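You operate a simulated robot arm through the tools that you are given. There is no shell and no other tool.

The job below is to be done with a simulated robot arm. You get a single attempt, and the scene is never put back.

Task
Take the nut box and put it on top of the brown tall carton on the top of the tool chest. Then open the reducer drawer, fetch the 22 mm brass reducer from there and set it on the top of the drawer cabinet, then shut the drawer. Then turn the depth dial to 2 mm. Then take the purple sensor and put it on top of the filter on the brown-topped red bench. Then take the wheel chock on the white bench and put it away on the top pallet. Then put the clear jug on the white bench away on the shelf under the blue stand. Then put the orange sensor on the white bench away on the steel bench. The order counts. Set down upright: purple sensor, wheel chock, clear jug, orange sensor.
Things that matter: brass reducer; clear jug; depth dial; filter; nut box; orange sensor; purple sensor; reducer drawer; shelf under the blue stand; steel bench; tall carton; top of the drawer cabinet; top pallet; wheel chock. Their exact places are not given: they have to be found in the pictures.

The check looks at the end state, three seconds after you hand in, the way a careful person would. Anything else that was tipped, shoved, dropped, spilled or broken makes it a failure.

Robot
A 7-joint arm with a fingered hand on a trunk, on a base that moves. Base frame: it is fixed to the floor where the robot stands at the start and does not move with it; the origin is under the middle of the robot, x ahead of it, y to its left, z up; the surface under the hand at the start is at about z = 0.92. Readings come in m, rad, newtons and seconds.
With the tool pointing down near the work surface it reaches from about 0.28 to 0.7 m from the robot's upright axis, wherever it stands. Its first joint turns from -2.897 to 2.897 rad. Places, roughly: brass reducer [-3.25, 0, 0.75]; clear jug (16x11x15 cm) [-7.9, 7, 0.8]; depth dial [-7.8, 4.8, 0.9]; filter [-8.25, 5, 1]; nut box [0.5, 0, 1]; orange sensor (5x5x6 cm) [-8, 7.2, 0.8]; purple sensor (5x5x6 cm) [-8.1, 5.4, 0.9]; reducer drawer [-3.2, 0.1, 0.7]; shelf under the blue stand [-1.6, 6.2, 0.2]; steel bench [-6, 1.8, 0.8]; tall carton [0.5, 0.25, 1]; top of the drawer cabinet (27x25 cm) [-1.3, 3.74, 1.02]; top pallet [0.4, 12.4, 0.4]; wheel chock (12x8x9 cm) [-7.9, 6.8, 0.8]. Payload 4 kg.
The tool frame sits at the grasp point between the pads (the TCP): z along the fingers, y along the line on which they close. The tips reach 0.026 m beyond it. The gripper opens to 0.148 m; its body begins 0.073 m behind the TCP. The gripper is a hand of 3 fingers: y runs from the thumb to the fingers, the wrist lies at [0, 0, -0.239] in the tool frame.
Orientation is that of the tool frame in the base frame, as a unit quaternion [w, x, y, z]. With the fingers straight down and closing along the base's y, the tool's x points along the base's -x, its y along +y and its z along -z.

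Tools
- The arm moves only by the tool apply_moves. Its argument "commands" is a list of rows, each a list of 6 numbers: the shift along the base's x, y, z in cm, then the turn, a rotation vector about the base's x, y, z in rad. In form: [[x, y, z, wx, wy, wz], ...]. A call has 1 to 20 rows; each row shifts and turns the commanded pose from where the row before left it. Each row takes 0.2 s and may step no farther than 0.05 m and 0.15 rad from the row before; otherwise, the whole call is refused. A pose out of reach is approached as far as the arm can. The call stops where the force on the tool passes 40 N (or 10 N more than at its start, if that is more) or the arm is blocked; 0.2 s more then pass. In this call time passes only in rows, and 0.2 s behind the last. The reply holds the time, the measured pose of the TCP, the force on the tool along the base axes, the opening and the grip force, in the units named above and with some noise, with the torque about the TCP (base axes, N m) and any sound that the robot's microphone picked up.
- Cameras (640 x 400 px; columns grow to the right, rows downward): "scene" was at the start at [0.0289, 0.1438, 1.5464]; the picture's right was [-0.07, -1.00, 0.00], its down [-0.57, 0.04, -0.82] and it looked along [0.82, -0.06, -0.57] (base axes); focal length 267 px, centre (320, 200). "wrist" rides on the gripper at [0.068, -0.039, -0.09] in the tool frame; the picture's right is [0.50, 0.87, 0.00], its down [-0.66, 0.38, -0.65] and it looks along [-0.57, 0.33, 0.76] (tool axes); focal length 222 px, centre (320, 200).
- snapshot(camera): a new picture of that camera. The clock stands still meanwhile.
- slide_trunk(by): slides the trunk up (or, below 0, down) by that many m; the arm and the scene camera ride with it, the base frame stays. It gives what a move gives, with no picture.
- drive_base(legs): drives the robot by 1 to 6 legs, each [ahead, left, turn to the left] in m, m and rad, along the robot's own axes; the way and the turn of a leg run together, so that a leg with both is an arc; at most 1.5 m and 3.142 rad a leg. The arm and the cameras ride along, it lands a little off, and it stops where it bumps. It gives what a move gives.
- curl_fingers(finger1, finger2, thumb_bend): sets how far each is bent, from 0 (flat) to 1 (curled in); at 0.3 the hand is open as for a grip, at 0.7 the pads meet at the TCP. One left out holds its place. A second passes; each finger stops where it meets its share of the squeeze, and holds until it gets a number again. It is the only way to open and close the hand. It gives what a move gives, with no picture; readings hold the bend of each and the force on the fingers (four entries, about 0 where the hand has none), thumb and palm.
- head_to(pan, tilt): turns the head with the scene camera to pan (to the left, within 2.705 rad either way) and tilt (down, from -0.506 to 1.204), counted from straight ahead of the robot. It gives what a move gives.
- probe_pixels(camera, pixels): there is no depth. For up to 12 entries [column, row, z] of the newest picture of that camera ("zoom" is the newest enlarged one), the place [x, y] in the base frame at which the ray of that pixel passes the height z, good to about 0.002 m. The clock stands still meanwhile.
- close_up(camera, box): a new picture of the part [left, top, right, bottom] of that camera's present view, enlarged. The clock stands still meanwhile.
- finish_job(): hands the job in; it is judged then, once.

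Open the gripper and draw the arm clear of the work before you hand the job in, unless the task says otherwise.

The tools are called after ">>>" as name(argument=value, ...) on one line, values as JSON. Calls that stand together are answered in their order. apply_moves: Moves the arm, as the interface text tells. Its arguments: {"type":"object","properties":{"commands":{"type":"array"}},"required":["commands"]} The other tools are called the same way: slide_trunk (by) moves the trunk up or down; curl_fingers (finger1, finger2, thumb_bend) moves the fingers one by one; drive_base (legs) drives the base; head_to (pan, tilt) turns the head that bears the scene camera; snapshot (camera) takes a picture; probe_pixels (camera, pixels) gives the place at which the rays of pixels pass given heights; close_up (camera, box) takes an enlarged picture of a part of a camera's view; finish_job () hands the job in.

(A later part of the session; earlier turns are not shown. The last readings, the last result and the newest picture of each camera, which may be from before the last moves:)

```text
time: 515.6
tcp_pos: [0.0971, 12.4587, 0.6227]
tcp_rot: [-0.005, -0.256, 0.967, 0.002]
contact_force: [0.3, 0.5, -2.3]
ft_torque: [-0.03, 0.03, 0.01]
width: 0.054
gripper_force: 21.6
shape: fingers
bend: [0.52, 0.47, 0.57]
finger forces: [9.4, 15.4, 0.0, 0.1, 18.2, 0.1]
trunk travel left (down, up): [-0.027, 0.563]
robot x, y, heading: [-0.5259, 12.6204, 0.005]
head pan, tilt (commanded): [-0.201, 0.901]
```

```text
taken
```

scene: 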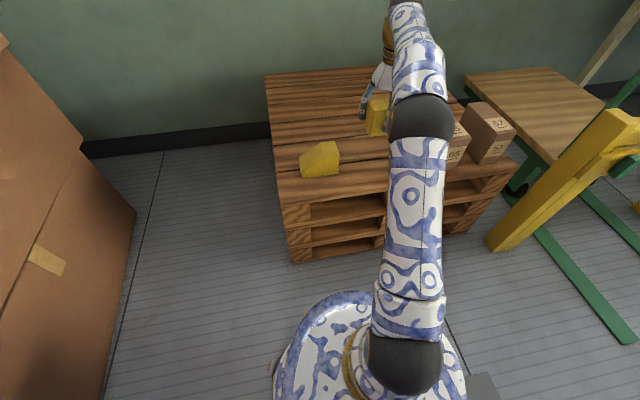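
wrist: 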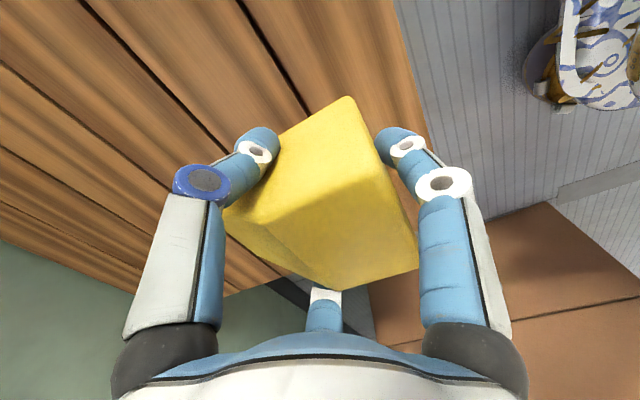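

The chock is over the free spot. I lower it to about z 0.475, then in small steps, one at a time.

>>> apply_moves(commands=[[0, 0, -4, 0, 0, 0], [0, 0, -4, 0, 0, 0], [0, 0, -4, 0, 0, 0], [0, 0, -2.6, 0, 0, 0]])

>>> snapshot(camera="wrist")

>>> close_up(camera="scene", box=[250, 50, 530, 270])

```text
time: 516.6
tcp_pos: [0.0955, 12.4585, 0.4743]
tcp_rot: [-0.005, -0.256, 0.967, 0.003]
contact_force: [0.6, 0.5, -2.5]
ft_torque: [-0.03, 0.03, 0.0]
width: 0.0537
gripper_force: 21.2
shape: fingers
bend: [0.52, 0.47, 0.57]
finger forces: [9.0, 15.7, 0.0, 0.1, 18.2, 0.1]
trunk travel left (down, up): [-0.027, 0.563]
robot x, y, heading: [-0.5243, 12.6189, 0.009]
head pan, tilt (commanded): [-0.201, 0.901]
```

```text
taken
```

wrist: 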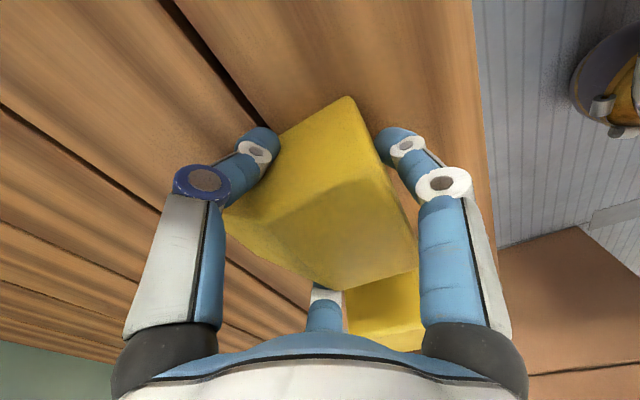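

```text
1.82 times, centred on (390, 160) of scene
```

zoom: 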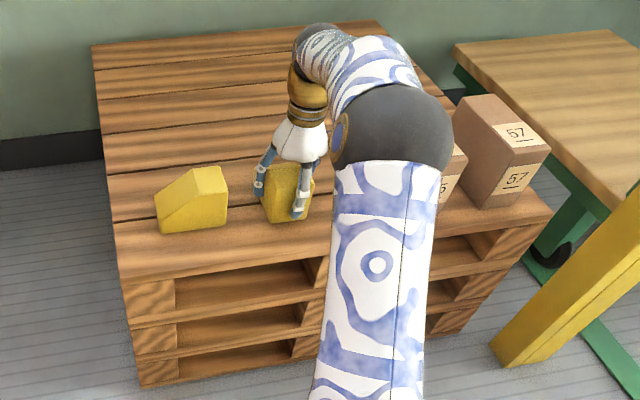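

The chock hovers next to its fellow with room all round. I lower in single small steps and watch the force each time.

>>> apply_moves(commands=[[0, 0, -1.2, 0, 0, 0]])

```text
time: 517.0
tcp_pos: [0.0966, 12.4577, 0.4688]
tcp_rot: [0.0, -0.255, 0.967, 0.0]
contact_force: [-3.0, -0.8, 40.8]
ft_torque: [0.05, -0.18, -0.03]
width: 0.0525
gripper_force: 26.9
shape: fingers
bend: [0.52, 0.46, 0.6]
finger forces: [11.1, 21.1, 0.0, 0.1, 21.8, 0.0]
trunk travel left (down, up): [-0.027, 0.563]
robot x, y, heading: [-0.5219, 12.6185, 0.008]
head pan, tilt (commanded): [-0.201, 0.901]
```

It touched already at z ≈ 0.47 (the pallet top is a bit higher than assumed) and pressed 40 N. I ease up.

>>> apply_moves(commands=[[0, 0, 0.4, 0, 0, 0]])

>>> snapshot(camera="wrist")

```text
time: 517.4
tcp_pos: [0.0958, 12.4592, 0.4687]
tcp_rot: [-0.003, -0.256, 0.967, 0.002]
contact_force: [5.4, -1.3, 31.3]
ft_torque: [-0.1, -0.35, -0.03]
width: 0.0519
gripper_force: 25.7
shape: fingers
bend: [0.52, 0.46, 0.6]
finger forces: [9.1, 20.4, 0.0, 0.1, 22.5, 0.1]
trunk travel left (down, up): [-0.027, 0.563]
robot x, y, heading: [-0.5228, 12.6196, 0.008]
head pan, tilt (commanded): [-0.201, 0.901]
```

```text
taken
```

wrist: 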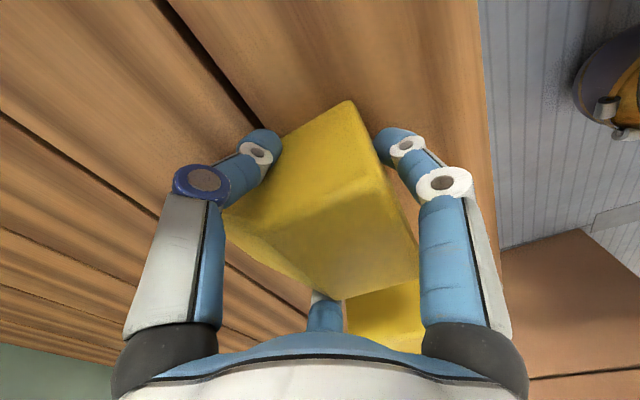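

Still about 30 N of pressure, so I ease up another 4 mm.

>>> apply_moves(commands=[[0, 0, 0.4, 0, 0, 0]])

```text
time: 517.8
tcp_pos: [0.097, 12.4595, 0.4694]
tcp_rot: [-0.007, -0.256, 0.967, 0.004]
contact_force: [3.5, -1.5, 8.3]
ft_torque: [-0.35, -0.28, 0.05]
width: 0.0519
gripper_force: 24.1
shape: fingers
bend: [0.52, 0.46, 0.59]
finger forces: [9.2, 17.7, 0.0, 0.0, 20.8, 0.1]
trunk travel left (down, up): [-0.027, 0.563]
robot x, y, heading: [-0.5259, 12.6212, 0.012]
head pan, tilt (commanded): [-0.201, 0.901]
```

Now only about 8 N rest on the pallet. I open the fingers gradually.

>>> curl_fingers(finger1=0.46, finger2=0.42, thumb_bend=0.5)

>>> curl_fingers(finger1=0.38, finger2=0.36, thumb_bend=0.36)

>>> snapshot(camera="wrist")

```text
time: 518.8
tcp_pos: [0.0954, 12.4595, 0.4716]
tcp_rot: [-0.005, -0.255, 0.967, 0.004]
contact_force: [0.1, 1.5, 0.7]
ft_torque: [-0.05, 0.03, 0.02]
width: 0.0684
gripper_force: 0.3
shape: fingers
bend: [0.46, 0.42, 0.5]
finger forces: [0.1, 0.7, 0.0, 0.0, 0.0, 0.1]
trunk travel left (down, up): [-0.027, 0.563]
robot x, y, heading: [-0.5234, 12.6172, 0.006]
head pan, tilt (commanded): [-0.201, 0.901]
```

```text
time: 519.8
tcp_pos: [0.0958, 12.4584, 0.4724]
tcp_rot: [-0.005, -0.256, 0.967, 0.004]
contact_force: [0.6, 0.3, 0.3]
ft_torque: [0.02, 0.01, -0.01]
width: 0.1042
gripper_force: 0.0
shape: fingers
bend: [0.38, 0.36, 0.36]
finger forces: [0.0, 0.0, 0.0, 0.0, 0.0, 0.0]
trunk travel left (down, up): [-0.027, 0.563]
robot x, y, heading: [-0.5255, 12.6213, 0.007]
head pan, tilt (commanded): [-0.201, 0.901]
```

```text
taken
```

wrist: 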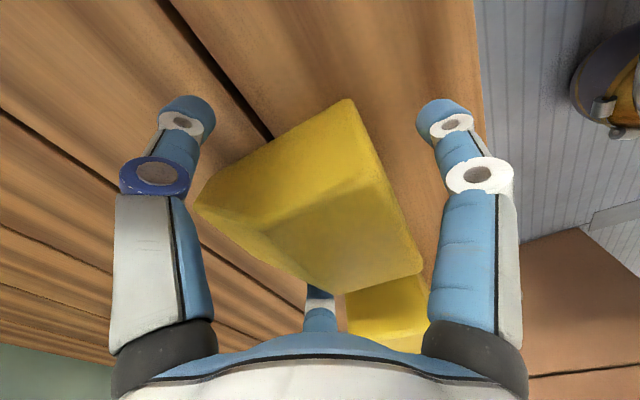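

The chock stands free. I lift the hand straight up and look from both cameras.

>>> apply_moves(commands=[[0, 0, 2, 0, 0, 0], [0, 0, 3.5, 0, 0, 0], [0, 0, 4, 0, 0, 0], [0, 0, 4, 0, 0, 0]])

>>> snapshot(camera="wrist")

>>> close_up(camera="scene", box=[250, 70, 410, 200])

```text
time: 520.8
tcp_pos: [0.0967, 12.4611, 0.6064]
tcp_rot: [-0.006, -0.255, 0.967, 0.003]
contact_force: [1.1, -0.2, 0.6]
ft_torque: [-0.01, 0.03, -0.02]
width: 0.1046
gripper_force: 0.1
shape: fingers
bend: [0.38, 0.36, 0.36]
finger forces: [0.0, 0.0, 0.1, 0.0, 0.0, 0.0]
trunk travel left (down, up): [-0.027, 0.563]
robot x, y, heading: [-0.524, 12.6225, 0.015]
head pan, tilt (commanded): [-0.201, 0.901]
```

```text
taken
```

wrist: 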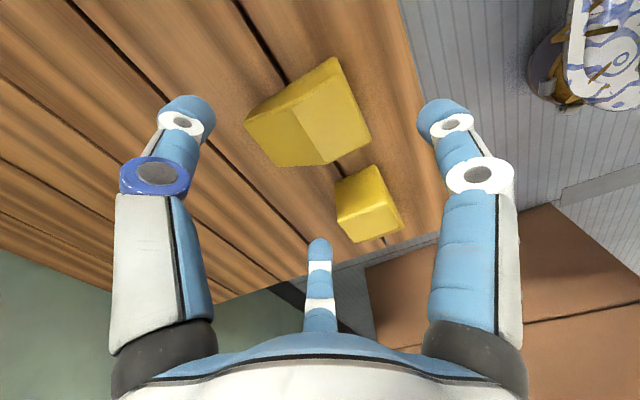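

```text
3.08 times, centred on (330, 135) of scene
```

zoom: 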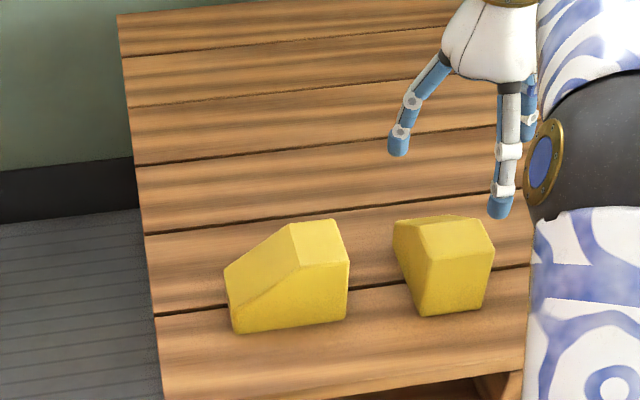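

The wheel chock stands upright beside the other one. I retract the arm, raise the trunk, and head back for the jug.

>>> apply_moves(commands=[[-3.24, 2.03, 1.7, 0, 0, -0.0525], [-3.24, 2.03, 1.7, 0, 0, -0.0525], [-3.24, 2.03, 1.7, 0, 0, -0.0525], [-3.24, 2.03, 1.7, 0, 0, -0.0525], [-3.24, 2.03, 1.7, 0, 0, -0.0525], [-3.24, 2.03, 1.7, 0, 0, -0.0525], [-3.24, 2.03, 1.7, 0, 0, -0.0525], [-3.24, 2.03, 1.7, 0, 0, -0.0525]])

>>> slide_trunk(by=0.36)

>>> drive_base(legs=[[-1.2, 0.02, 0], [-1.1, 0, 0]])

```text
time: 522.6
tcp_pos: [-0.1615, 12.6226, 0.7431]
tcp_rot: [-0.004, -0.048, 0.999, 0.004]
contact_force: [0.0, 0.2, -0.8]
ft_torque: [0.0, 0.02, 0.0]
width: 0.1044
gripper_force: 0.0
shape: fingers
bend: [0.38, 0.36, 0.36]
finger forces: [0.1, 0.0, 0.0, 0.0, 0.0, 0.1]
trunk travel left (down, up): [-0.027, 0.563]
robot x, y, heading: [-0.5229, 12.6193, 0.01]
head pan, tilt (commanded): [-0.201, 0.901]
```

```text
time: 526.1
tcp_pos: [-0.1623, 12.6223, 1.1033]
tcp_rot: [-0.005, -0.048, 0.999, 0.005]
contact_force: [0.0, 0.3, -0.4]
ft_torque: [0.01, 0.01, -0.01]
width: 0.1044
gripper_force: 0.1
shape: fingers
bend: [0.38, 0.36, 0.36]
finger forces: [0.0, 0.0, 0.0, 0.0, 0.0, 0.0]
trunk travel left (down, up): [-0.387, 0.203]
robot x, y, heading: [-0.5237, 12.6214, 0.009]
head pan, tilt (commanded): [-0.201, 0.901]
```

```text
time: 537.5
tcp_pos: [-2.4786, 12.6085, 1.1033]
tcp_rot: [-0.006, -0.051, 0.999, 0.005]
contact_force: [-0.1, -0.5, -0.7]
ft_torque: [0.02, 0.04, 0.02]
width: 0.1041
gripper_force: 0.2
shape: fingers
bend: [0.38, 0.36, 0.36]
finger forces: [0.0, 0.0, 0.1, 0.0, 0.0, 0.0]
trunk travel left (down, up): [-0.387, 0.203]
robot x, y, heading: [-2.8399, 12.6019, 0.015]
head pan, tilt (commanded): [-0.201, 0.901]
```

I turn to face -y and drive south down the lane.

>>> drive_base(legs=[[0, 0, -1.585], [1.5, 0, 0], [1.5, 0, 0], [1.5, 0, 0]])

>>> drive_base(legs=[[1.5, 0.03, 0], [1.5, 0, 0], [1.5, 0, 0]])

```text
time: 563.0
tcp_pos: [-2.7955, 7.7064, 1.1044]
tcp_rot: [0.0, 0.669, 0.744, 0.007]
contact_force: [0.6, 0.9, 0.5]
ft_torque: [0.0, 0.02, 0.0]
width: 0.1045
gripper_force: 0.1
shape: fingers
bend: [0.38, 0.36, 0.36]
finger forces: [0.0, 0.1, 0.1, 0.1, 0.1, 0.0]
trunk travel left (down, up): [-0.387, 0.203]
robot x, y, heading: [-2.8076, 8.0699, -1.552]
head pan, tilt (commanded): [-0.201, 0.901]
```

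```text
refused: leg 1 is longer than a leg can be; nothing moved
```

The leg limit is 1.5 m in total, so I drive on 1.5 m straight and then look left at the blue stand's lower shelf.

>>> drive_base(legs=[[1.5, 0, -0.015]])

>>> head_to(pan=1.2, tilt=0.6)

>>> snapshot(camera="scene")

```text
time: 570.6
tcp_pos: [-2.7725, 6.1745, 1.1042]
tcp_rot: [0.001, 0.669, 0.743, 0.005]
contact_force: [0.2, -0.6, -0.4]
ft_torque: [-0.04, 0.0, 0.03]
width: 0.1049
gripper_force: 0.0
shape: fingers
bend: [0.38, 0.36, 0.36]
finger forces: [0.0, 0.1, 0.0, 0.0, 0.1, 0.0]
trunk travel left (down, up): [-0.387, 0.203]
robot x, y, heading: [-2.7769, 6.5335, -1.55]
head pan, tilt (commanded): [-0.201, 0.901]
```

```text
time: 572.1
tcp_pos: [-2.771, 6.1723, 1.1038]
tcp_rot: [-0.001, 0.669, 0.743, 0.005]
contact_force: [-0.4, -0.8, 0.5]
ft_torque: [0.0, 0.0, 0.0]
width: 0.1043
gripper_force: 0.0
shape: fingers
bend: [0.38, 0.36, 0.36]
finger forces: [0.0, 0.0, 0.1, 0.1, 0.0, 0.0]
trunk travel left (down, up): [-0.387, 0.203]
robot x, y, heading: [-2.7772, 6.5318, -1.548]
head pan, tilt (commanded): [1.201, 0.6]
```

```text
taken
```

scene: 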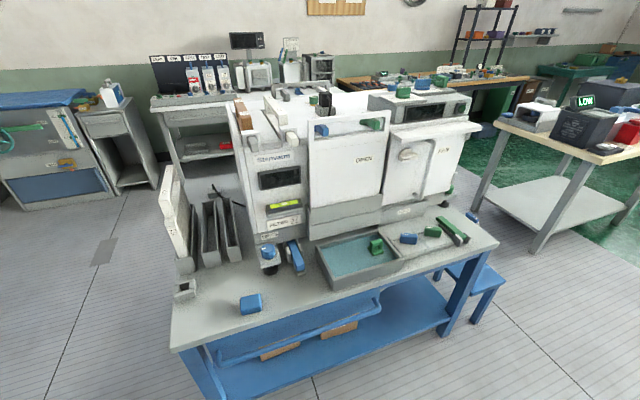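

The blue stand carries a white machine; its blue lower shelf holds a few wooden blocks. I lower the trunk for a better look under it.

>>> slide_trunk(by=-0.36)

>>> head_to(pan=1.3, tilt=0.6)

>>> snapshot(camera="scene")

>>> close_up(camera="scene", box=[150, 180, 510, 390])

```text
time: 575.6
tcp_pos: [-2.77, 6.1718, 0.7434]
tcp_rot: [-0.001, 0.669, 0.743, 0.006]
contact_force: [0.8, 0.0, -0.6]
ft_torque: [0.02, -0.01, 0.01]
width: 0.1045
gripper_force: 0.1
shape: fingers
bend: [0.38, 0.36, 0.36]
finger forces: [0.1, 0.0, 0.0, 0.0, 0.1, 0.1]
trunk travel left (down, up): [-0.027, 0.563]
robot x, y, heading: [-2.7763, 6.5365, -1.554]
head pan, tilt (commanded): [1.201, 0.6]
```

```text
time: 576.3
tcp_pos: [-2.7713, 6.1723, 0.7425]
tcp_rot: [0.0, 0.67, 0.743, 0.006]
contact_force: [0.4, 0.3, 0.8]
ft_torque: [0.0, 0.01, 0.0]
width: 0.1043
gripper_force: 0.1
shape: fingers
bend: [0.38, 0.36, 0.36]
finger forces: [0.0, 0.1, 0.0, 0.1, 0.1, 0.0]
trunk travel left (down, up): [-0.027, 0.563]
robot x, y, heading: [-2.7818, 6.5353, -1.559]
head pan, tilt (commanded): [1.3, 0.6]
```

```text
taken
```

scene: 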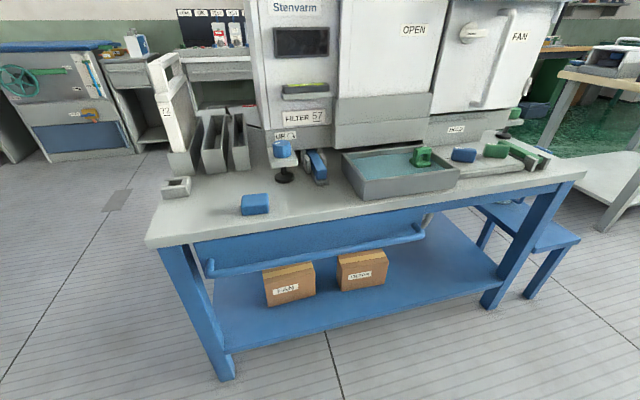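

```text
1.78 times, centred on (330, 285) of scene
```

zoom: 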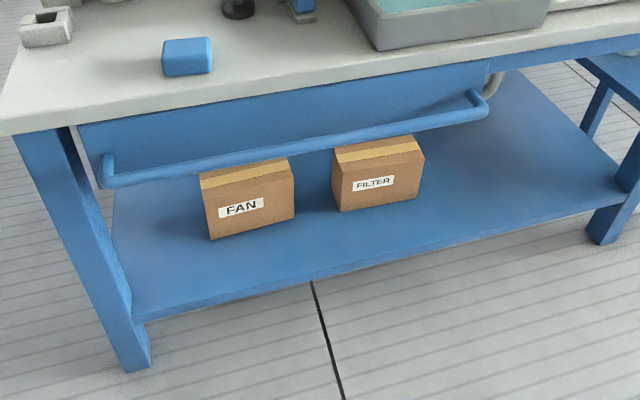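

The shelf has boxes FAN and FILTER and free room to the right (toward -y), where there is no drawer above. I probe the legs, the shelf's edge, the boxes and the handle.

>>> probe_pixels(camera="zoom", pixels=[[130, 370, 0], [605, 243, 0], [145, 320, 0.2], [400, 255, 0.2], [590, 207, 0.2], [342, 211, 0.2], [418, 197, 0.2], [212, 238, 0.2], [480, 115, 0.55], [108, 180, 0.55], [0, 130, 0.75], [620, 170, 0.2]])

```text
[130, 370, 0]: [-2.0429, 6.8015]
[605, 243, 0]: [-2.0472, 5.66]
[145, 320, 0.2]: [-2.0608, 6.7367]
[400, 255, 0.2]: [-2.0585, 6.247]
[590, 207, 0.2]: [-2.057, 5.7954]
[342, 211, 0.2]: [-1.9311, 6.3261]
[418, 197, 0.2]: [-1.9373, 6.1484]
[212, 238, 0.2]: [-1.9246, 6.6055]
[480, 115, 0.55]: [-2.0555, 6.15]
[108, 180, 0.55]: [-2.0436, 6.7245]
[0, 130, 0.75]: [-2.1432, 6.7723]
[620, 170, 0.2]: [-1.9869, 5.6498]
```

The free part of the shelf is about y 5.72..6.1, x > -2.05, at z ≈ 0.2, covered above by the stand's top. I'll need a tilted grasp for the jug; first I raise the trunk and return to the white bench.

>>> slide_trunk(by=0.36)

>>> drive_base(legs=[[1.45, 0, -0.02], [1.45, 0, 0], [0.35, 0, 0]])

```text
time: 579.8
tcp_pos: [-2.7703, 6.1728, 1.1039]
tcp_rot: [0.0, 0.669, 0.743, 0.006]
contact_force: [0.1, -0.2, 0.1]
ft_torque: [-0.04, -0.04, 0.03]
width: 0.1044
gripper_force: 0.1
shape: fingers
bend: [0.38, 0.36, 0.36]
finger forces: [0.1, 0.0, 0.1, 0.0, 0.0, 0.0]
trunk travel left (down, up): [-0.387, 0.203]
robot x, y, heading: [-2.7737, 6.5347, -1.552]
head pan, tilt (commanded): [1.3, 0.6]
```

```text
time: 595.5
tcp_pos: [-2.8018, 2.9589, 1.103]
tcp_rot: [-0.001, 0.68, 0.733, 0.007]
contact_force: [-0.6, -0.9, 0.0]
ft_torque: [0.01, 0.0, 0.03]
width: 0.1045
gripper_force: 0.1
shape: fingers
bend: [0.38, 0.36, 0.36]
finger forces: [0.0, 0.1, 0.1, 0.1, 0.0, 0.0]
trunk travel left (down, up): [-0.387, 0.203]
robot x, y, heading: [-2.8007, 3.3219, -1.58]
head pan, tilt (commanded): [1.3, 0.6]
```

I turn to face -x and drive west along y ≈ 3.15 to the stool gap.

>>> drive_base(legs=[[0, 0, -1.56], [1.4, 0.1, 0], [1.4, 0.05, 0], [0.7, 0, 0]])

```text
time: 616.3
tcp_pos: [-6.6485, 3.2578, 1.1039]
tcp_rot: [0.003, 0.999, 0.033, 0.004]
contact_force: [-0.4, -1.1, 0.8]
ft_torque: [0.0, -0.02, -0.02]
width: 0.1048
gripper_force: 0.0
shape: fingers
bend: [0.38, 0.36, 0.36]
finger forces: [0.1, 0.1, 0.0, 0.0, 0.1, 0.0]
trunk travel left (down, up): [-0.387, 0.203]
robot x, y, heading: [-6.2906, 3.2539, 3.121]
head pan, tilt (commanded): [1.3, 0.6]
```

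I align with the diagonal through the gap (heading 2.34) and go through as before.

>>> drive_base(legs=[[0, 0, -0.783], [0, 0.075, 0]])

>>> drive_base(legs=[[0.95, 0, 0]])

>>> drive_base(legs=[[0, 0, -0.437]])

```text
time: 619.4
tcp_pos: [-6.5952, 3.4571, 1.1042]
tcp_rot: [0.005, 0.938, -0.347, 0.003]
contact_force: [-0.6, -0.3, -0.5]
ft_torque: [0.0, 0.01, -0.02]
width: 0.1046
gripper_force: 0.1
shape: fingers
bend: [0.38, 0.36, 0.36]
finger forces: [0.0, 0.0, 0.1, 0.0, 0.0, 0.0]
trunk travel left (down, up): [-0.387, 0.203]
robot x, y, heading: [-6.342, 3.2002, 2.343]
head pan, tilt (commanded): [1.3, 0.6]
```

```text
time: 624.3
tcp_pos: [-7.2612, 4.1342, 1.1036]
tcp_rot: [0.005, 0.939, -0.345, 0.002]
contact_force: [-0.4, -1.0, 0.2]
ft_torque: [0.03, 0.06, 0.02]
width: 0.1044
gripper_force: 0.1
shape: fingers
bend: [0.38, 0.36, 0.36]
finger forces: [0.0, 0.0, 0.1, 0.0, 0.1, 0.1]
trunk travel left (down, up): [-0.387, 0.203]
robot x, y, heading: [-7.0065, 3.8725, 2.351]
head pan, tilt (commanded): [1.3, 0.6]
```

```text
time: 626.0
tcp_pos: [-7.1307, 4.2178, 1.104]
tcp_rot: [0.007, 0.843, -0.538, 0.002]
contact_force: [0.2, -0.2, -0.1]
ft_torque: [-0.01, 0.0, -0.01]
width: 0.1044
gripper_force: 0.1
shape: fingers
bend: [0.38, 0.36, 0.36]
finger forces: [0.0, 0.0, 0.0, 0.0, 0.1, 0.0]
trunk travel left (down, up): [-0.387, 0.203]
robot x, y, heading: [-7.0073, 3.8785, 1.919]
head pan, tilt (commanded): [1.3, 0.6]
```

Through the gap again. I continue ahead, turn to face +y, and drive along the corridor to y ≈ 7.0, keeping x ≈ -7.15.

>>> drive_base(legs=[[0.45, 0, 0], [0, 0, -0.35], [1.4, 0, 0], [1.3, 0, 0]])

>>> head_to(pan=1.5, tilt=0.8)

>>> snapshot(camera="scene")

```text
time: 642.5
tcp_pos: [-7.1304, 7.3722, 1.1039]
tcp_rot: [0.007, 0.733, -0.68, 0.0]
contact_force: [0.6, 0.2, 0.1]
ft_torque: [0.02, 0.0, 0.01]
width: 0.1045
gripper_force: 0.1
shape: fingers
bend: [0.38, 0.36, 0.36]
finger forces: [0.1, 0.1, 0.1, 0.1, 0.0, 0.1]
trunk travel left (down, up): [-0.387, 0.203]
robot x, y, heading: [-7.1339, 7.0089, 1.556]
head pan, tilt (commanded): [1.3, 0.6]
```

```text
time: 643.3
tcp_pos: [-7.1311, 7.3725, 1.1028]
tcp_rot: [0.006, 0.733, -0.68, 0.0]
contact_force: [-0.3, 0.5, -0.1]
ft_torque: [0.0, 0.0, 0.01]
width: 0.1046
gripper_force: 0.1
shape: fingers
bend: [0.38, 0.36, 0.36]
finger forces: [0.0, 0.0, 0.0, 0.0, 0.0, 0.1]
trunk travel left (down, up): [-0.387, 0.203]
robot x, y, heading: [-7.1351, 7.0114, 1.558]
head pan, tilt (commanded): [1.499, 0.799]
```

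```text
taken
```

scene: 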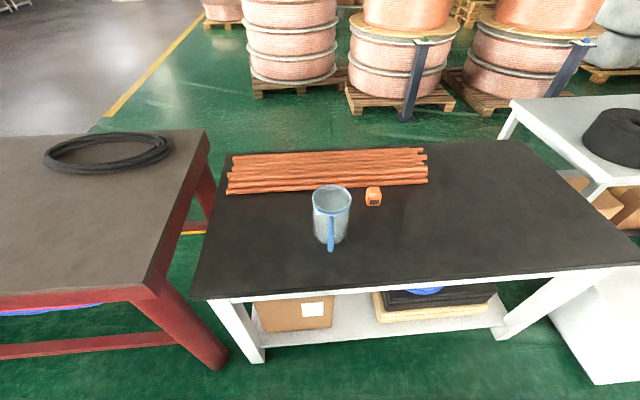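

>>> close_up(camera="scene", box=[290, 165, 410, 265])

```text
4.00 times, centred on (350, 215) of scene
```

zoom: 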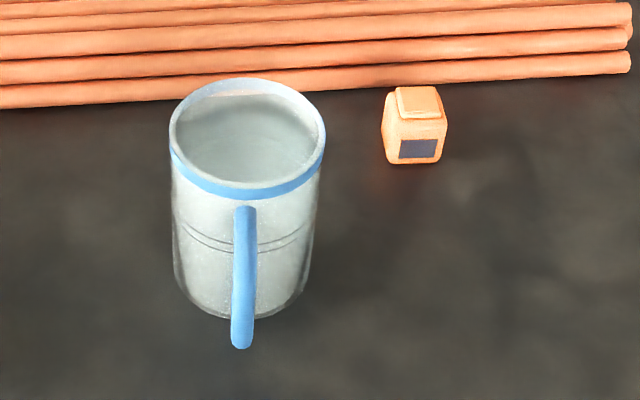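

The jug is a cylinder with a blue rim and its handle pointing toward the robot; it might hold liquid, so I'll keep it upright throughout. I probe its rim and base.

>>> probe_pixels(camera="zoom", pixels=[[170, 138, 0.915], [326, 138, 0.915], [248, 80, 0.915], [248, 186, 0.915], [240, 318, 0.765], [243, 345, 0.79], [243, 210, 0.9], [176, 270, 0.765], [310, 265, 0.765], [410, 163, 0.765], [386, 155, 0.765], [442, 155, 0.765]])

>>> slide_trunk(by=-0.25)

>>> snapshot(camera="scene")

>>> close_up(camera="scene", box=[280, 110, 420, 230])

```text
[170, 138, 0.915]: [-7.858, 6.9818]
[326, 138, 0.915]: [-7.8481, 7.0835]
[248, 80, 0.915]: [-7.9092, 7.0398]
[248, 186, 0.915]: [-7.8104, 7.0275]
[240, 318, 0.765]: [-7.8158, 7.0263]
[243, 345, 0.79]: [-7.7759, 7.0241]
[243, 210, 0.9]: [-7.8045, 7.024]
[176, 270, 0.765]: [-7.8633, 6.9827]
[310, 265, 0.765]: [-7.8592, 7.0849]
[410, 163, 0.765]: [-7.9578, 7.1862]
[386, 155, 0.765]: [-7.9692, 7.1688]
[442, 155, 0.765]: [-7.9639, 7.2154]
```

```text
time: 645.9
tcp_pos: [-7.1307, 7.3729, 0.8539]
tcp_rot: [0.007, 0.733, -0.68, 0.0]
contact_force: [-0.1, 0.8, 0.4]
ft_torque: [0.03, 0.0, 0.02]
width: 0.1043
gripper_force: 0.0
shape: fingers
bend: [0.38, 0.36, 0.36]
finger forces: [0.0, 0.0, 0.1, 0.1, 0.0, 0.1]
trunk travel left (down, up): [-0.137, 0.453]
robot x, y, heading: [-7.1326, 7.0113, 1.551]
head pan, tilt (commanded): [1.499, 0.799]
```

```text
taken
```

scene: 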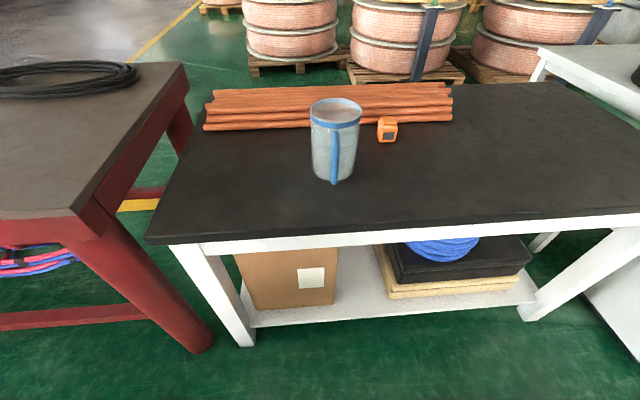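

```text
3.33 times, centred on (350, 170) of scene
```

zoom: 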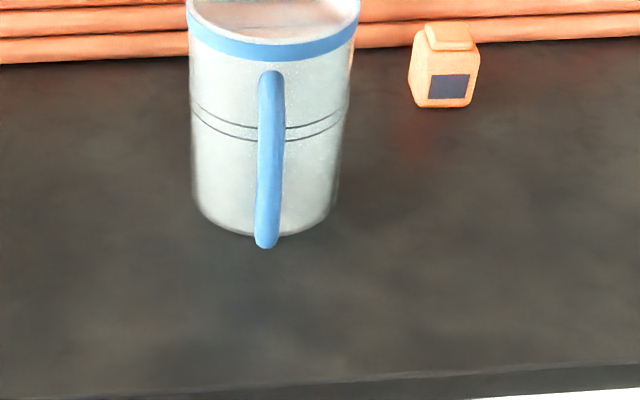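

The jug's axis is at (-7.86, 7.034), radius 5.1 cm, rim at 0.915, handle pointing -6°. I'll use a grasp tilted 45° (finger 2 over the far wall, the others at the sides), approaching from azimuth 20° so the handle stays clear; I position the base and raise the trunk.

>>> drive_base(legs=[[0.26, 0.07, 0.02]])

>>> slide_trunk(by=0.35)

>>> curl_fingers(finger1=0.12, finger2=0.2, thumb_bend=0.12)

```text
time: 647.8
tcp_pos: [-7.2032, 7.6335, 0.8538]
tcp_rot: [0.006, 0.738, -0.675, 0.0]
contact_force: [-0.2, 0.0, -0.7]
ft_torque: [0.04, -0.02, 0.0]
width: 0.1044
gripper_force: 0.0
shape: fingers
bend: [0.38, 0.36, 0.36]
finger forces: [0.0, 0.0, 0.0, 0.1, 0.0, 0.1]
trunk travel left (down, up): [-0.137, 0.453]
robot x, y, heading: [-7.2026, 7.2662, 1.57]
head pan, tilt (commanded): [1.499, 0.799]
```

```text
time: 651.2
tcp_pos: [-7.2027, 7.634, 1.2035]
tcp_rot: [0.007, 0.738, -0.674, 0.0]
contact_force: [0.3, -0.2, 0.7]
ft_torque: [0.02, 0.06, -0.04]
width: 0.1046
gripper_force: 0.0
shape: fingers
bend: [0.38, 0.36, 0.36]
finger forces: [0.0, 0.1, 0.0, 0.0, 0.1, 0.0]
trunk travel left (down, up): [-0.487, 0.103]
robot x, y, heading: [-7.2016, 7.2725, 1.574]
head pan, tilt (commanded): [1.499, 0.799]
```

```text
time: 652.2
tcp_pos: [-7.2031, 7.6344, 1.2033]
tcp_rot: [0.007, 0.739, -0.674, -0.001]
contact_force: [0.3, -0.1, -0.3]
ft_torque: [-0.01, -0.02, -0.04]
width: 0.1614
gripper_force: 0.1
shape: fingers
bend: [0.12, 0.2, 0.12]
finger forces: [0.1, 0.0, 0.0, 0.0, 0.0, 0.1]
trunk travel left (down, up): [-0.487, 0.103]
robot x, y, heading: [-7.204, 7.2758, 1.569]
head pan, tilt (commanded): [1.499, 0.799]
```

I swing the hand around the robot to a point above and behind the jug, turning the tool so that finger 2 leads.

>>> apply_moves(commands=[[-3.97, -1.27, -0.35, 0, 0, 0.0656], [-3.97, -1.27, -0.35, 0, 0, 0.0656], [-3.97, -1.27, -0.35, 0, 0, 0.0656], [-3.97, -1.27, -0.35, 0, 0, 0.0656], [-3.97, -1.27, -0.35, 0, 0, 0.0656], [-3.97, -1.27, -0.35, 0, 0, 0.0656], [-3.97, -1.27, -0.35, 0, 0, 0.0656], [-3.97, -1.27, -0.35, 0, 0, 0.0656], [-3.97, -1.27, -0.35, 0, 0, 0.0656], [-2, -3.86, -0.35, 0, 0, 0.0656], [-2, -3.86, -0.35, 0, 0, 0.0656], [-2, -3.86, -0.35, 0, 0, 0.0656], [-2, -3.86, -0.35, 0, 0, 0.0656], [-2, -3.86, -0.35, 0, 0, 0.0656], [-2, -3.86, -0.35, 0, 0, 0.0656], [-2, -3.86, -0.35, 0, 0, 0.0656], [0.5, -3.75, -0.35, 0, 0, 0.0656], [0.5, -3.75, -0.35, 0, 0, 0.0656], [0.5, -3.75, -0.35, 0, 0, 0.0656], [0.5, -3.75, -0.35, 0, 0, 0.0656]])

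>>> snapshot(camera="scene")

>>> snapshot(camera="wrist")

```text
time: 656.4
tcp_pos: [-7.6808, 7.1003, 1.1339]
tcp_rot: [0.004, 0.997, -0.083, 0.004]
contact_force: [0.4, 0.1, -0.4]
ft_torque: [-0.04, 0.0, 0.02]
width: 0.1618
gripper_force: 0.0
shape: fingers
bend: [0.12, 0.2, 0.12]
finger forces: [0.1, 0.0, 0.0, 0.1, 0.1, 0.1]
trunk travel left (down, up): [-0.487, 0.103]
robot x, y, heading: [-7.203, 7.2751, 1.567]
head pan, tilt (commanded): [1.499, 0.799]
```

```text
taken
```

scene: 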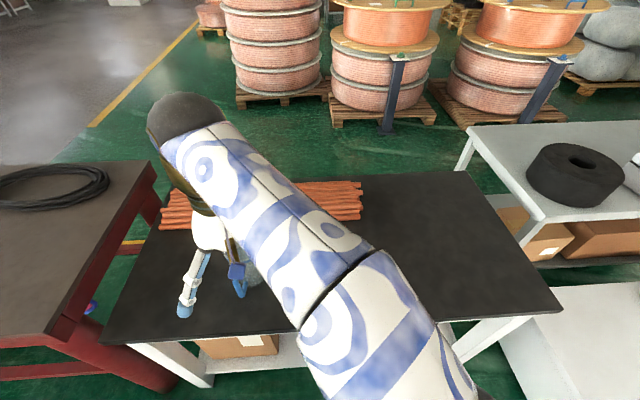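

```text
taken
```

wrist: 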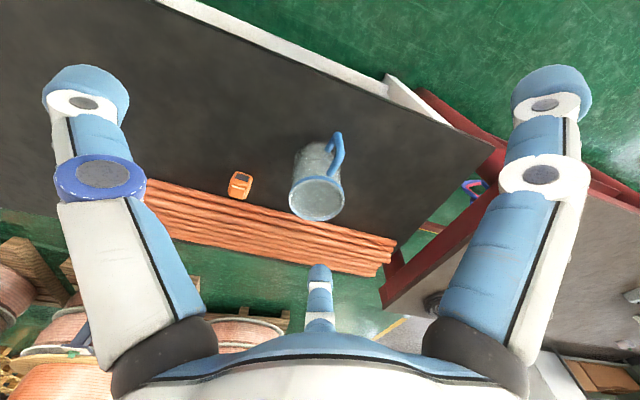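

The jug lies ahead in the wrist view with its handle toward the back right, as planned. I pitch the tool 45° forward.

>>> apply_moves(commands=[[0, 0, 0, -0.0459, 0.1227, 0], [0, 0, 0, -0.0459, 0.1227, 0], [0, 0, 0, -0.0459, 0.1227, 0], [0, 0, 0, -0.0459, 0.1227, 0], [0, 0, 0, -0.0459, 0.1227, 0], [0, 0, 0, -0.0459, 0.1227, 0]])

>>> snapshot(camera="wrist")

>>> snapshot(camera="scene")

```text
time: 658.0
tcp_pos: [-7.6973, 7.1312, 1.1219]
tcp_rot: [0.16, 0.921, -0.111, -0.337]
contact_force: [-0.1, 0.3, 0.4]
ft_torque: [-0.03, -0.05, -0.02]
width: 0.1621
gripper_force: 0.1
shape: fingers
bend: [0.12, 0.2, 0.12]
finger forces: [0.1, 0.1, 0.0, 0.0, 0.0, 0.1]
trunk travel left (down, up): [-0.487, 0.103]
robot x, y, heading: [-7.2013, 7.268, 1.571]
head pan, tilt (commanded): [1.499, 0.799]
stopped in row 6: the arm was blocked; the commanded pose is now the measured one
```

```text
taken
```

wrist: 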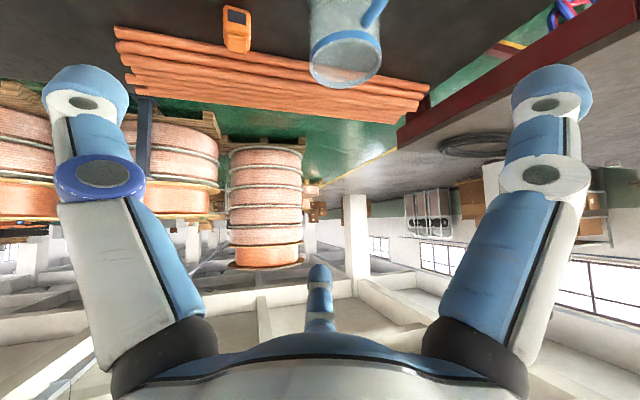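

```text
taken
```

scene: 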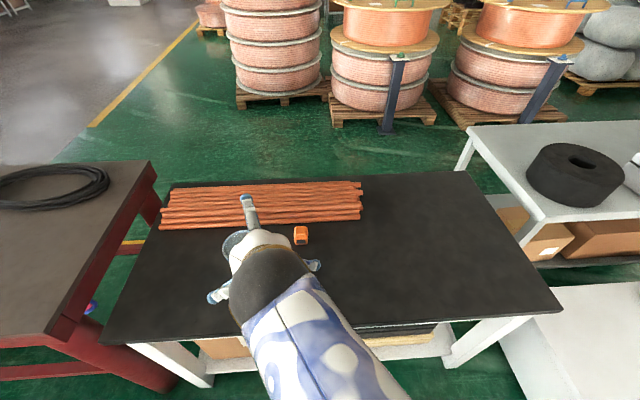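

The last row was blocked, but the tool has reached 44° of pitch toward azimuth 198°, which is what I wanted. I move to a pre-grasp point 10 cm short of the jug along the approach line.

>>> apply_moves(commands=[[-1.94, -1.5, -1.0, 0, 0, 0], [-1.94, -1.5, -3.0, 0, 0, 0], [-1.94, -1.5, -4.0, 0, 0, 0], [-1.94, -1.5, -4.0, 0, 0, 0], [-1.94, -1.5, -4.0, 0, 0, 0]])

>>> snapshot(camera="wrist")

>>> snapshot(camera="scene")

```text
time: 659.2
tcp_pos: [-7.7957, 7.0551, 0.965]
tcp_rot: [0.162, 0.921, -0.108, -0.337]
contact_force: [0.4, 0.4, -0.3]
ft_torque: [0.03, -0.01, -0.02]
width: 0.1616
gripper_force: 0.1
shape: fingers
bend: [0.12, 0.2, 0.12]
finger forces: [0.0, 0.0, 0.0, 0.0, 0.1, 0.1]
trunk travel left (down, up): [-0.487, 0.103]
robot x, y, heading: [-7.2017, 7.2705, 1.567]
head pan, tilt (commanded): [1.499, 0.799]
```

```text
taken
```

wrist: 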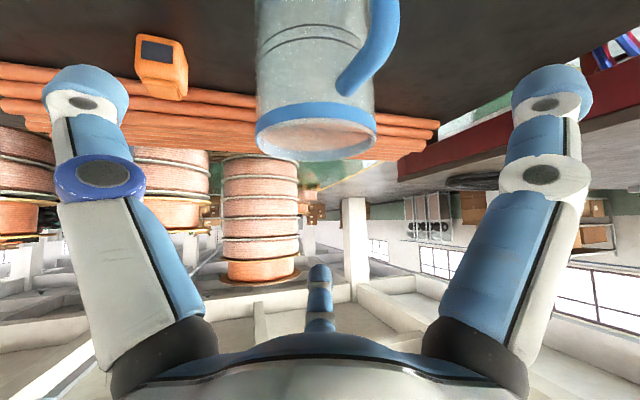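

```text
taken
```

scene: 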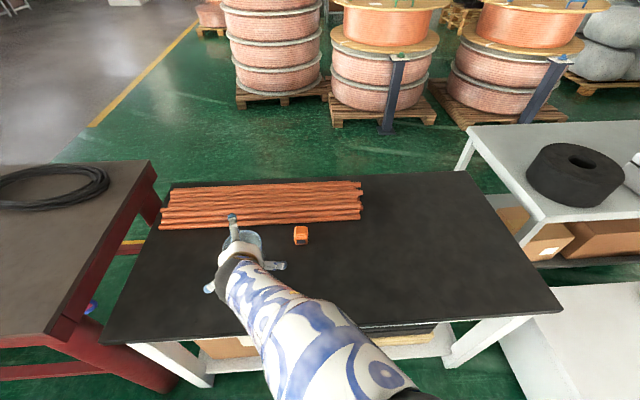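

The jug's rim is centred ahead between the fingers. I check its centre with a probe at the rim's height before moving in.

>>> probe_pixels(camera="wrist", pixels=[[256, 128, 0.915], [377, 128, 0.915], [317, 103, 0.915], [317, 157, 0.915], [352, 85, 0.895], [185, 95, 0.765]])

```text
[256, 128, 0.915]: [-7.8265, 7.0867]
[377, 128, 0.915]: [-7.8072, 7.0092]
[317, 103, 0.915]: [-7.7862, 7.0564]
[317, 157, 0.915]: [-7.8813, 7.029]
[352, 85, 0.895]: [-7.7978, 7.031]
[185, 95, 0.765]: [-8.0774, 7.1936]
```

The rim's true height comes out near 0.90 and the axis at (-7.862, 7.035). I move in along the approach line to TCP (-7.862, 7.035, 0.88) in small rows.

>>> apply_moves(commands=[[-1.66, -0.5, -2.1, 0, 0, 0], [-1.66, -0.5, -2.1, 0, 0, 0]])

>>> snapshot(camera="wrist")

>>> close_up(camera="scene", box=[170, 180, 330, 310])

```text
time: 660.0
tcp_pos: [-7.841, 7.0696, 0.9346]
tcp_rot: [0.158, 0.915, -0.127, -0.349]
contact_force: [-0.2, 0.1, 0.7]
ft_torque: [0.01, -0.01, 0.02]
width: 0.1621
gripper_force: 0.0
shape: fingers
bend: [0.12, 0.2, 0.12]
finger forces: [0.0, 0.1, 0.1, 0.0, 0.0, 0.1]
trunk travel left (down, up): [-0.487, 0.103]
robot x, y, heading: [-7.2068, 7.2716, 1.569]
head pan, tilt (commanded): [1.499, 0.799]
stopped in row 2: the arm was blocked; the commanded pose is now the measured one
```

```text
taken
```

wrist: 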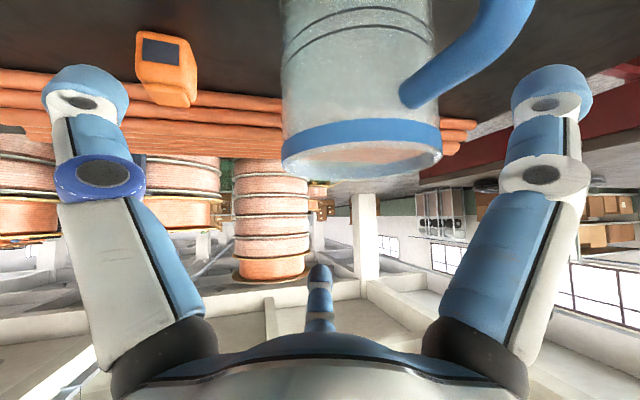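

```text
3.08 times, centred on (250, 245) of scene
```

zoom: 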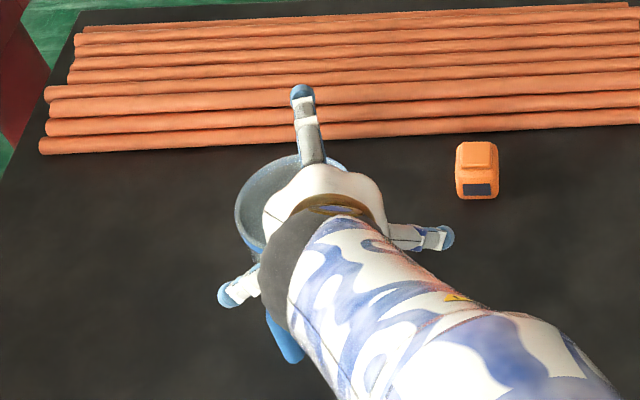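

The arm was blocked again and drifted sideways without any hand force, so something in the arm's posture is limiting. I look at the arm itself.

>>> head_to(pan=1.2, tilt=1.15)

>>> snapshot(camera="scene")

>>> head_to(pan=0.5, tilt=1.1)

>>> snapshot(camera="scene")

```text
time: 660.8
tcp_pos: [-7.8408, 7.0685, 0.9337]
tcp_rot: [0.159, 0.915, -0.126, -0.348]
contact_force: [0.5, 0.9, 0.3]
ft_torque: [0.01, -0.02, 0.04]
width: 0.162
gripper_force: 0.1
shape: fingers
bend: [0.12, 0.2, 0.12]
finger forces: [0.0, 0.0, 0.0, 0.0, 0.0, 0.1]
trunk travel left (down, up): [-0.487, 0.103]
robot x, y, heading: [-7.2051, 7.2715, 1.572]
head pan, tilt (commanded): [1.201, 1.15]
```

```text
taken
```

scene: 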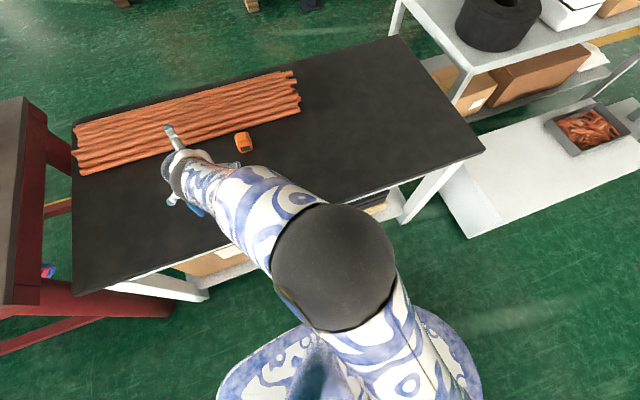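

```text
time: 661.9
tcp_pos: [-7.8403, 7.0692, 0.936]
tcp_rot: [0.158, 0.915, -0.127, -0.347]
contact_force: [0.4, 0.4, 0.2]
ft_torque: [-0.01, 0.0, 0.02]
width: 0.1621
gripper_force: 0.1
shape: fingers
bend: [0.12, 0.2, 0.12]
finger forces: [0.0, 0.0, 0.0, 0.1, 0.0, 0.0]
trunk travel left (down, up): [-0.487, 0.103]
robot x, y, heading: [-7.2015, 7.2717, 1.576]
head pan, tilt (commanded): [0.499, 1.1]
```

```text
taken
```

scene: 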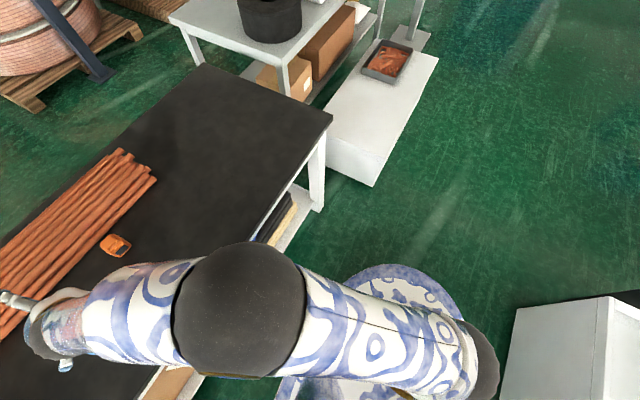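

The arm's links look clear of everything, so it is probably a joint limit in this posture. I test a small corrective move back toward the intended line.

>>> apply_moves(commands=[[0, -1.0, 0, 0, 0, 0], [0, -1.0, 0, 0, 0, 0]])

```text
time: 662.7
tcp_pos: [-7.8519, 7.0702, 0.946]
tcp_rot: [0.157, 0.909, -0.142, -0.358]
contact_force: [0.1, 0.6, -0.2]
ft_torque: [0.02, 0.0, 0.0]
width: 0.1617
gripper_force: 0.1
shape: fingers
bend: [0.12, 0.2, 0.12]
finger forces: [0.0, 0.1, 0.1, 0.1, 0.0, 0.1]
trunk travel left (down, up): [-0.487, 0.103]
robot x, y, heading: [-7.2029, 7.2734, 1.571]
head pan, tilt (commanded): [0.499, 1.1]
stopped in row 2: the arm was blocked; the commanded pose is now the measured one
```

The elbow sits right next to my own head column and seems to be what blocks. I back out, un-pitch, and will instead turn the base to face the jug so the arm works straight ahead.

>>> apply_moves(commands=[[1.6, 0.6, 2, 0, 0, 0], [1.6, 0.6, 2, 0, 0, 0], [1.6, 0.6, 2.2, 0, 0, 0], [1.6, 0.6, 2.2, 0, 0, 0], [1.6, 0.6, 2.5, 0, 0, 0], [1.6, 0.4, 3, 0, 0, 0], [1.6, 0.4, 3, 0, 0, 0]])

>>> apply_moves(commands=[[0, 0, 0, 0.0459, -0.1227, 0], [0, 0, 0, 0.0459, -0.1227, 0], [0, 0, 0, 0.0459, -0.1227, 0], [0, 0, 0, 0.0459, -0.1227, 0], [0, 0, 0, 0.0459, -0.1227, 0], [0, 0, 0, 0.0459, -0.1227, 0]])

```text
time: 664.3
tcp_pos: [-7.741, 7.1069, 1.1149]
tcp_rot: [0.157, 0.91, -0.14, -0.357]
contact_force: [-0.2, -0.3, -0.4]
ft_torque: [-0.03, -0.05, 0.01]
width: 0.1619
gripper_force: 0.0
shape: fingers
bend: [0.12, 0.2, 0.12]
finger forces: [0.1, 0.0, 0.0, 0.0, 0.0, 0.1]
trunk travel left (down, up): [-0.487, 0.103]
robot x, y, heading: [-7.2, 7.2729, 1.572]
head pan, tilt (commanded): [0.499, 1.1]
```

```text
time: 665.7
tcp_pos: [-7.742, 7.1119, 1.1177]
tcp_rot: [-0.027, 0.989, -0.142, -0.024]
contact_force: [-1.0, 0.0, 0.5]
ft_torque: [-0.05, 0.01, 0.01]
width: 0.1619
gripper_force: 0.0
shape: fingers
bend: [0.12, 0.2, 0.12]
finger forces: [0.1, 0.1, 0.0, 0.0, 0.1, 0.0]
trunk travel left (down, up): [-0.487, 0.103]
robot x, y, heading: [-7.2013, 7.2701, 1.573]
head pan, tilt (commanded): [0.499, 1.1]
```

The tool points down again. I swing the arm back to the robot's front.

>>> apply_moves(commands=[[1, 3.5, 0.3, -0.003, -0.002, -0.06], [1, 3.5, 0.3, -0.003, -0.002, -0.06], [1, 3.5, 0.3, -0.003, -0.002, -0.06], [1, 3.5, 0.3, -0.003, -0.002, -0.06], [2, 3.86, 0.3, -0.003, -0.002, -0.06], [2, 3.86, 0.3, -0.003, -0.002, -0.06], [2, 3.86, 0.3, -0.003, -0.002, -0.06], [2, 3.86, 0.3, -0.003, -0.002, -0.06], [2, 3.86, 0.3, -0.003, -0.002, -0.06], [2, 3.86, 0.3, -0.003, -0.002, -0.06], [2, 3.86, 0.3, -0.003, -0.002, -0.06], [3.97, 1.27, 0.3, -0.003, -0.002, -0.06], [3.97, 1.27, 0.3, -0.003, -0.002, -0.06], [3.97, 1.27, 0.3, -0.003, -0.002, -0.06], [3.97, 1.27, 0.3, -0.003, -0.002, -0.06], [3.97, 1.27, 0.3, -0.003, -0.002, -0.06], [3.97, 1.27, 0.3, -0.003, -0.002, -0.06], [3.97, 1.27, 0.3, -0.003, -0.002, -0.06], [3.97, 1.27, 0.3, -0.003, -0.002, -0.06], [3.97, 1.27, 0.3, -0.003, -0.002, -0.06]])

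>>> snapshot(camera="scene")

```text
time: 669.9
tcp_pos: [-7.2004, 7.6281, 1.1718]
tcp_rot: [-0.01, 0.739, -0.673, 0.019]
contact_force: [0.8, -0.3, 0.5]
ft_torque: [0.01, 0.01, 0.03]
width: 0.1619
gripper_force: 0.1
shape: fingers
bend: [0.12, 0.2, 0.12]
finger forces: [0.0, 0.1, 0.0, 0.1, 0.0, 0.1]
trunk travel left (down, up): [-0.487, 0.103]
robot x, y, heading: [-7.2033, 7.2746, 1.57]
head pan, tilt (commanded): [0.499, 1.1]
```

```text
taken
```

scene: 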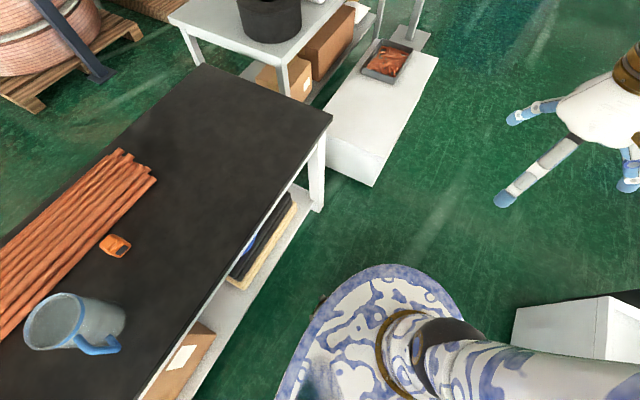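

The arm is back in its usual posture. I shift slightly and turn the base left by 1.92 rad to face the jug (heading about 200°).

>>> drive_base(legs=[[0.02, -0.055, 0], [0, 0, 1.92]])

>>> head_to(pan=0.0, tilt=0.8)

>>> snapshot(camera="scene")

>>> snapshot(camera="wrist")

```text
time: 675.5
tcp_pos: [-7.4833, 7.1726, 1.1708]
tcp_rot: [-0.022, 0.976, 0.218, 0.002]
contact_force: [0.8, -0.1, -0.1]
ft_torque: [0.02, 0.02, 0.01]
width: 0.1618
gripper_force: 0.1
shape: fingers
bend: [0.12, 0.2, 0.12]
finger forces: [0.0, 0.0, 0.1, 0.0, 0.0, 0.0]
trunk travel left (down, up): [-0.487, 0.103]
robot x, y, heading: [-7.1465, 7.2917, -2.794]
head pan, tilt (commanded): [0.499, 1.1]
```

```text
time: 676.4
tcp_pos: [-7.4844, 7.1722, 1.1719]
tcp_rot: [-0.021, 0.976, 0.219, 0.002]
contact_force: [0.0, 0.7, 0.0]
ft_torque: [-0.03, -0.01, 0.02]
width: 0.1618
gripper_force: 0.0
shape: fingers
bend: [0.12, 0.2, 0.12]
finger forces: [0.0, 0.0, 0.1, 0.0, 0.1, 0.1]
trunk travel left (down, up): [-0.487, 0.103]
robot x, y, heading: [-7.1485, 7.2913, -2.793]
head pan, tilt (commanded): [0.0, 0.799]
```

```text
taken
```

scene: 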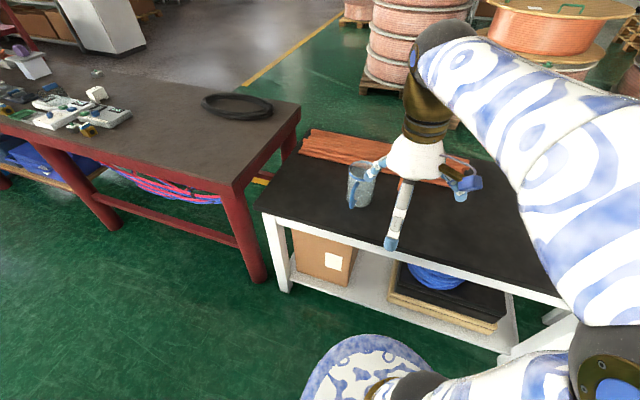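

```text
taken
```

wrist: 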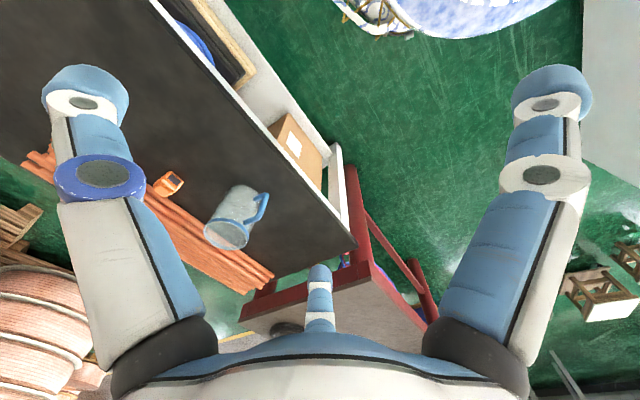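

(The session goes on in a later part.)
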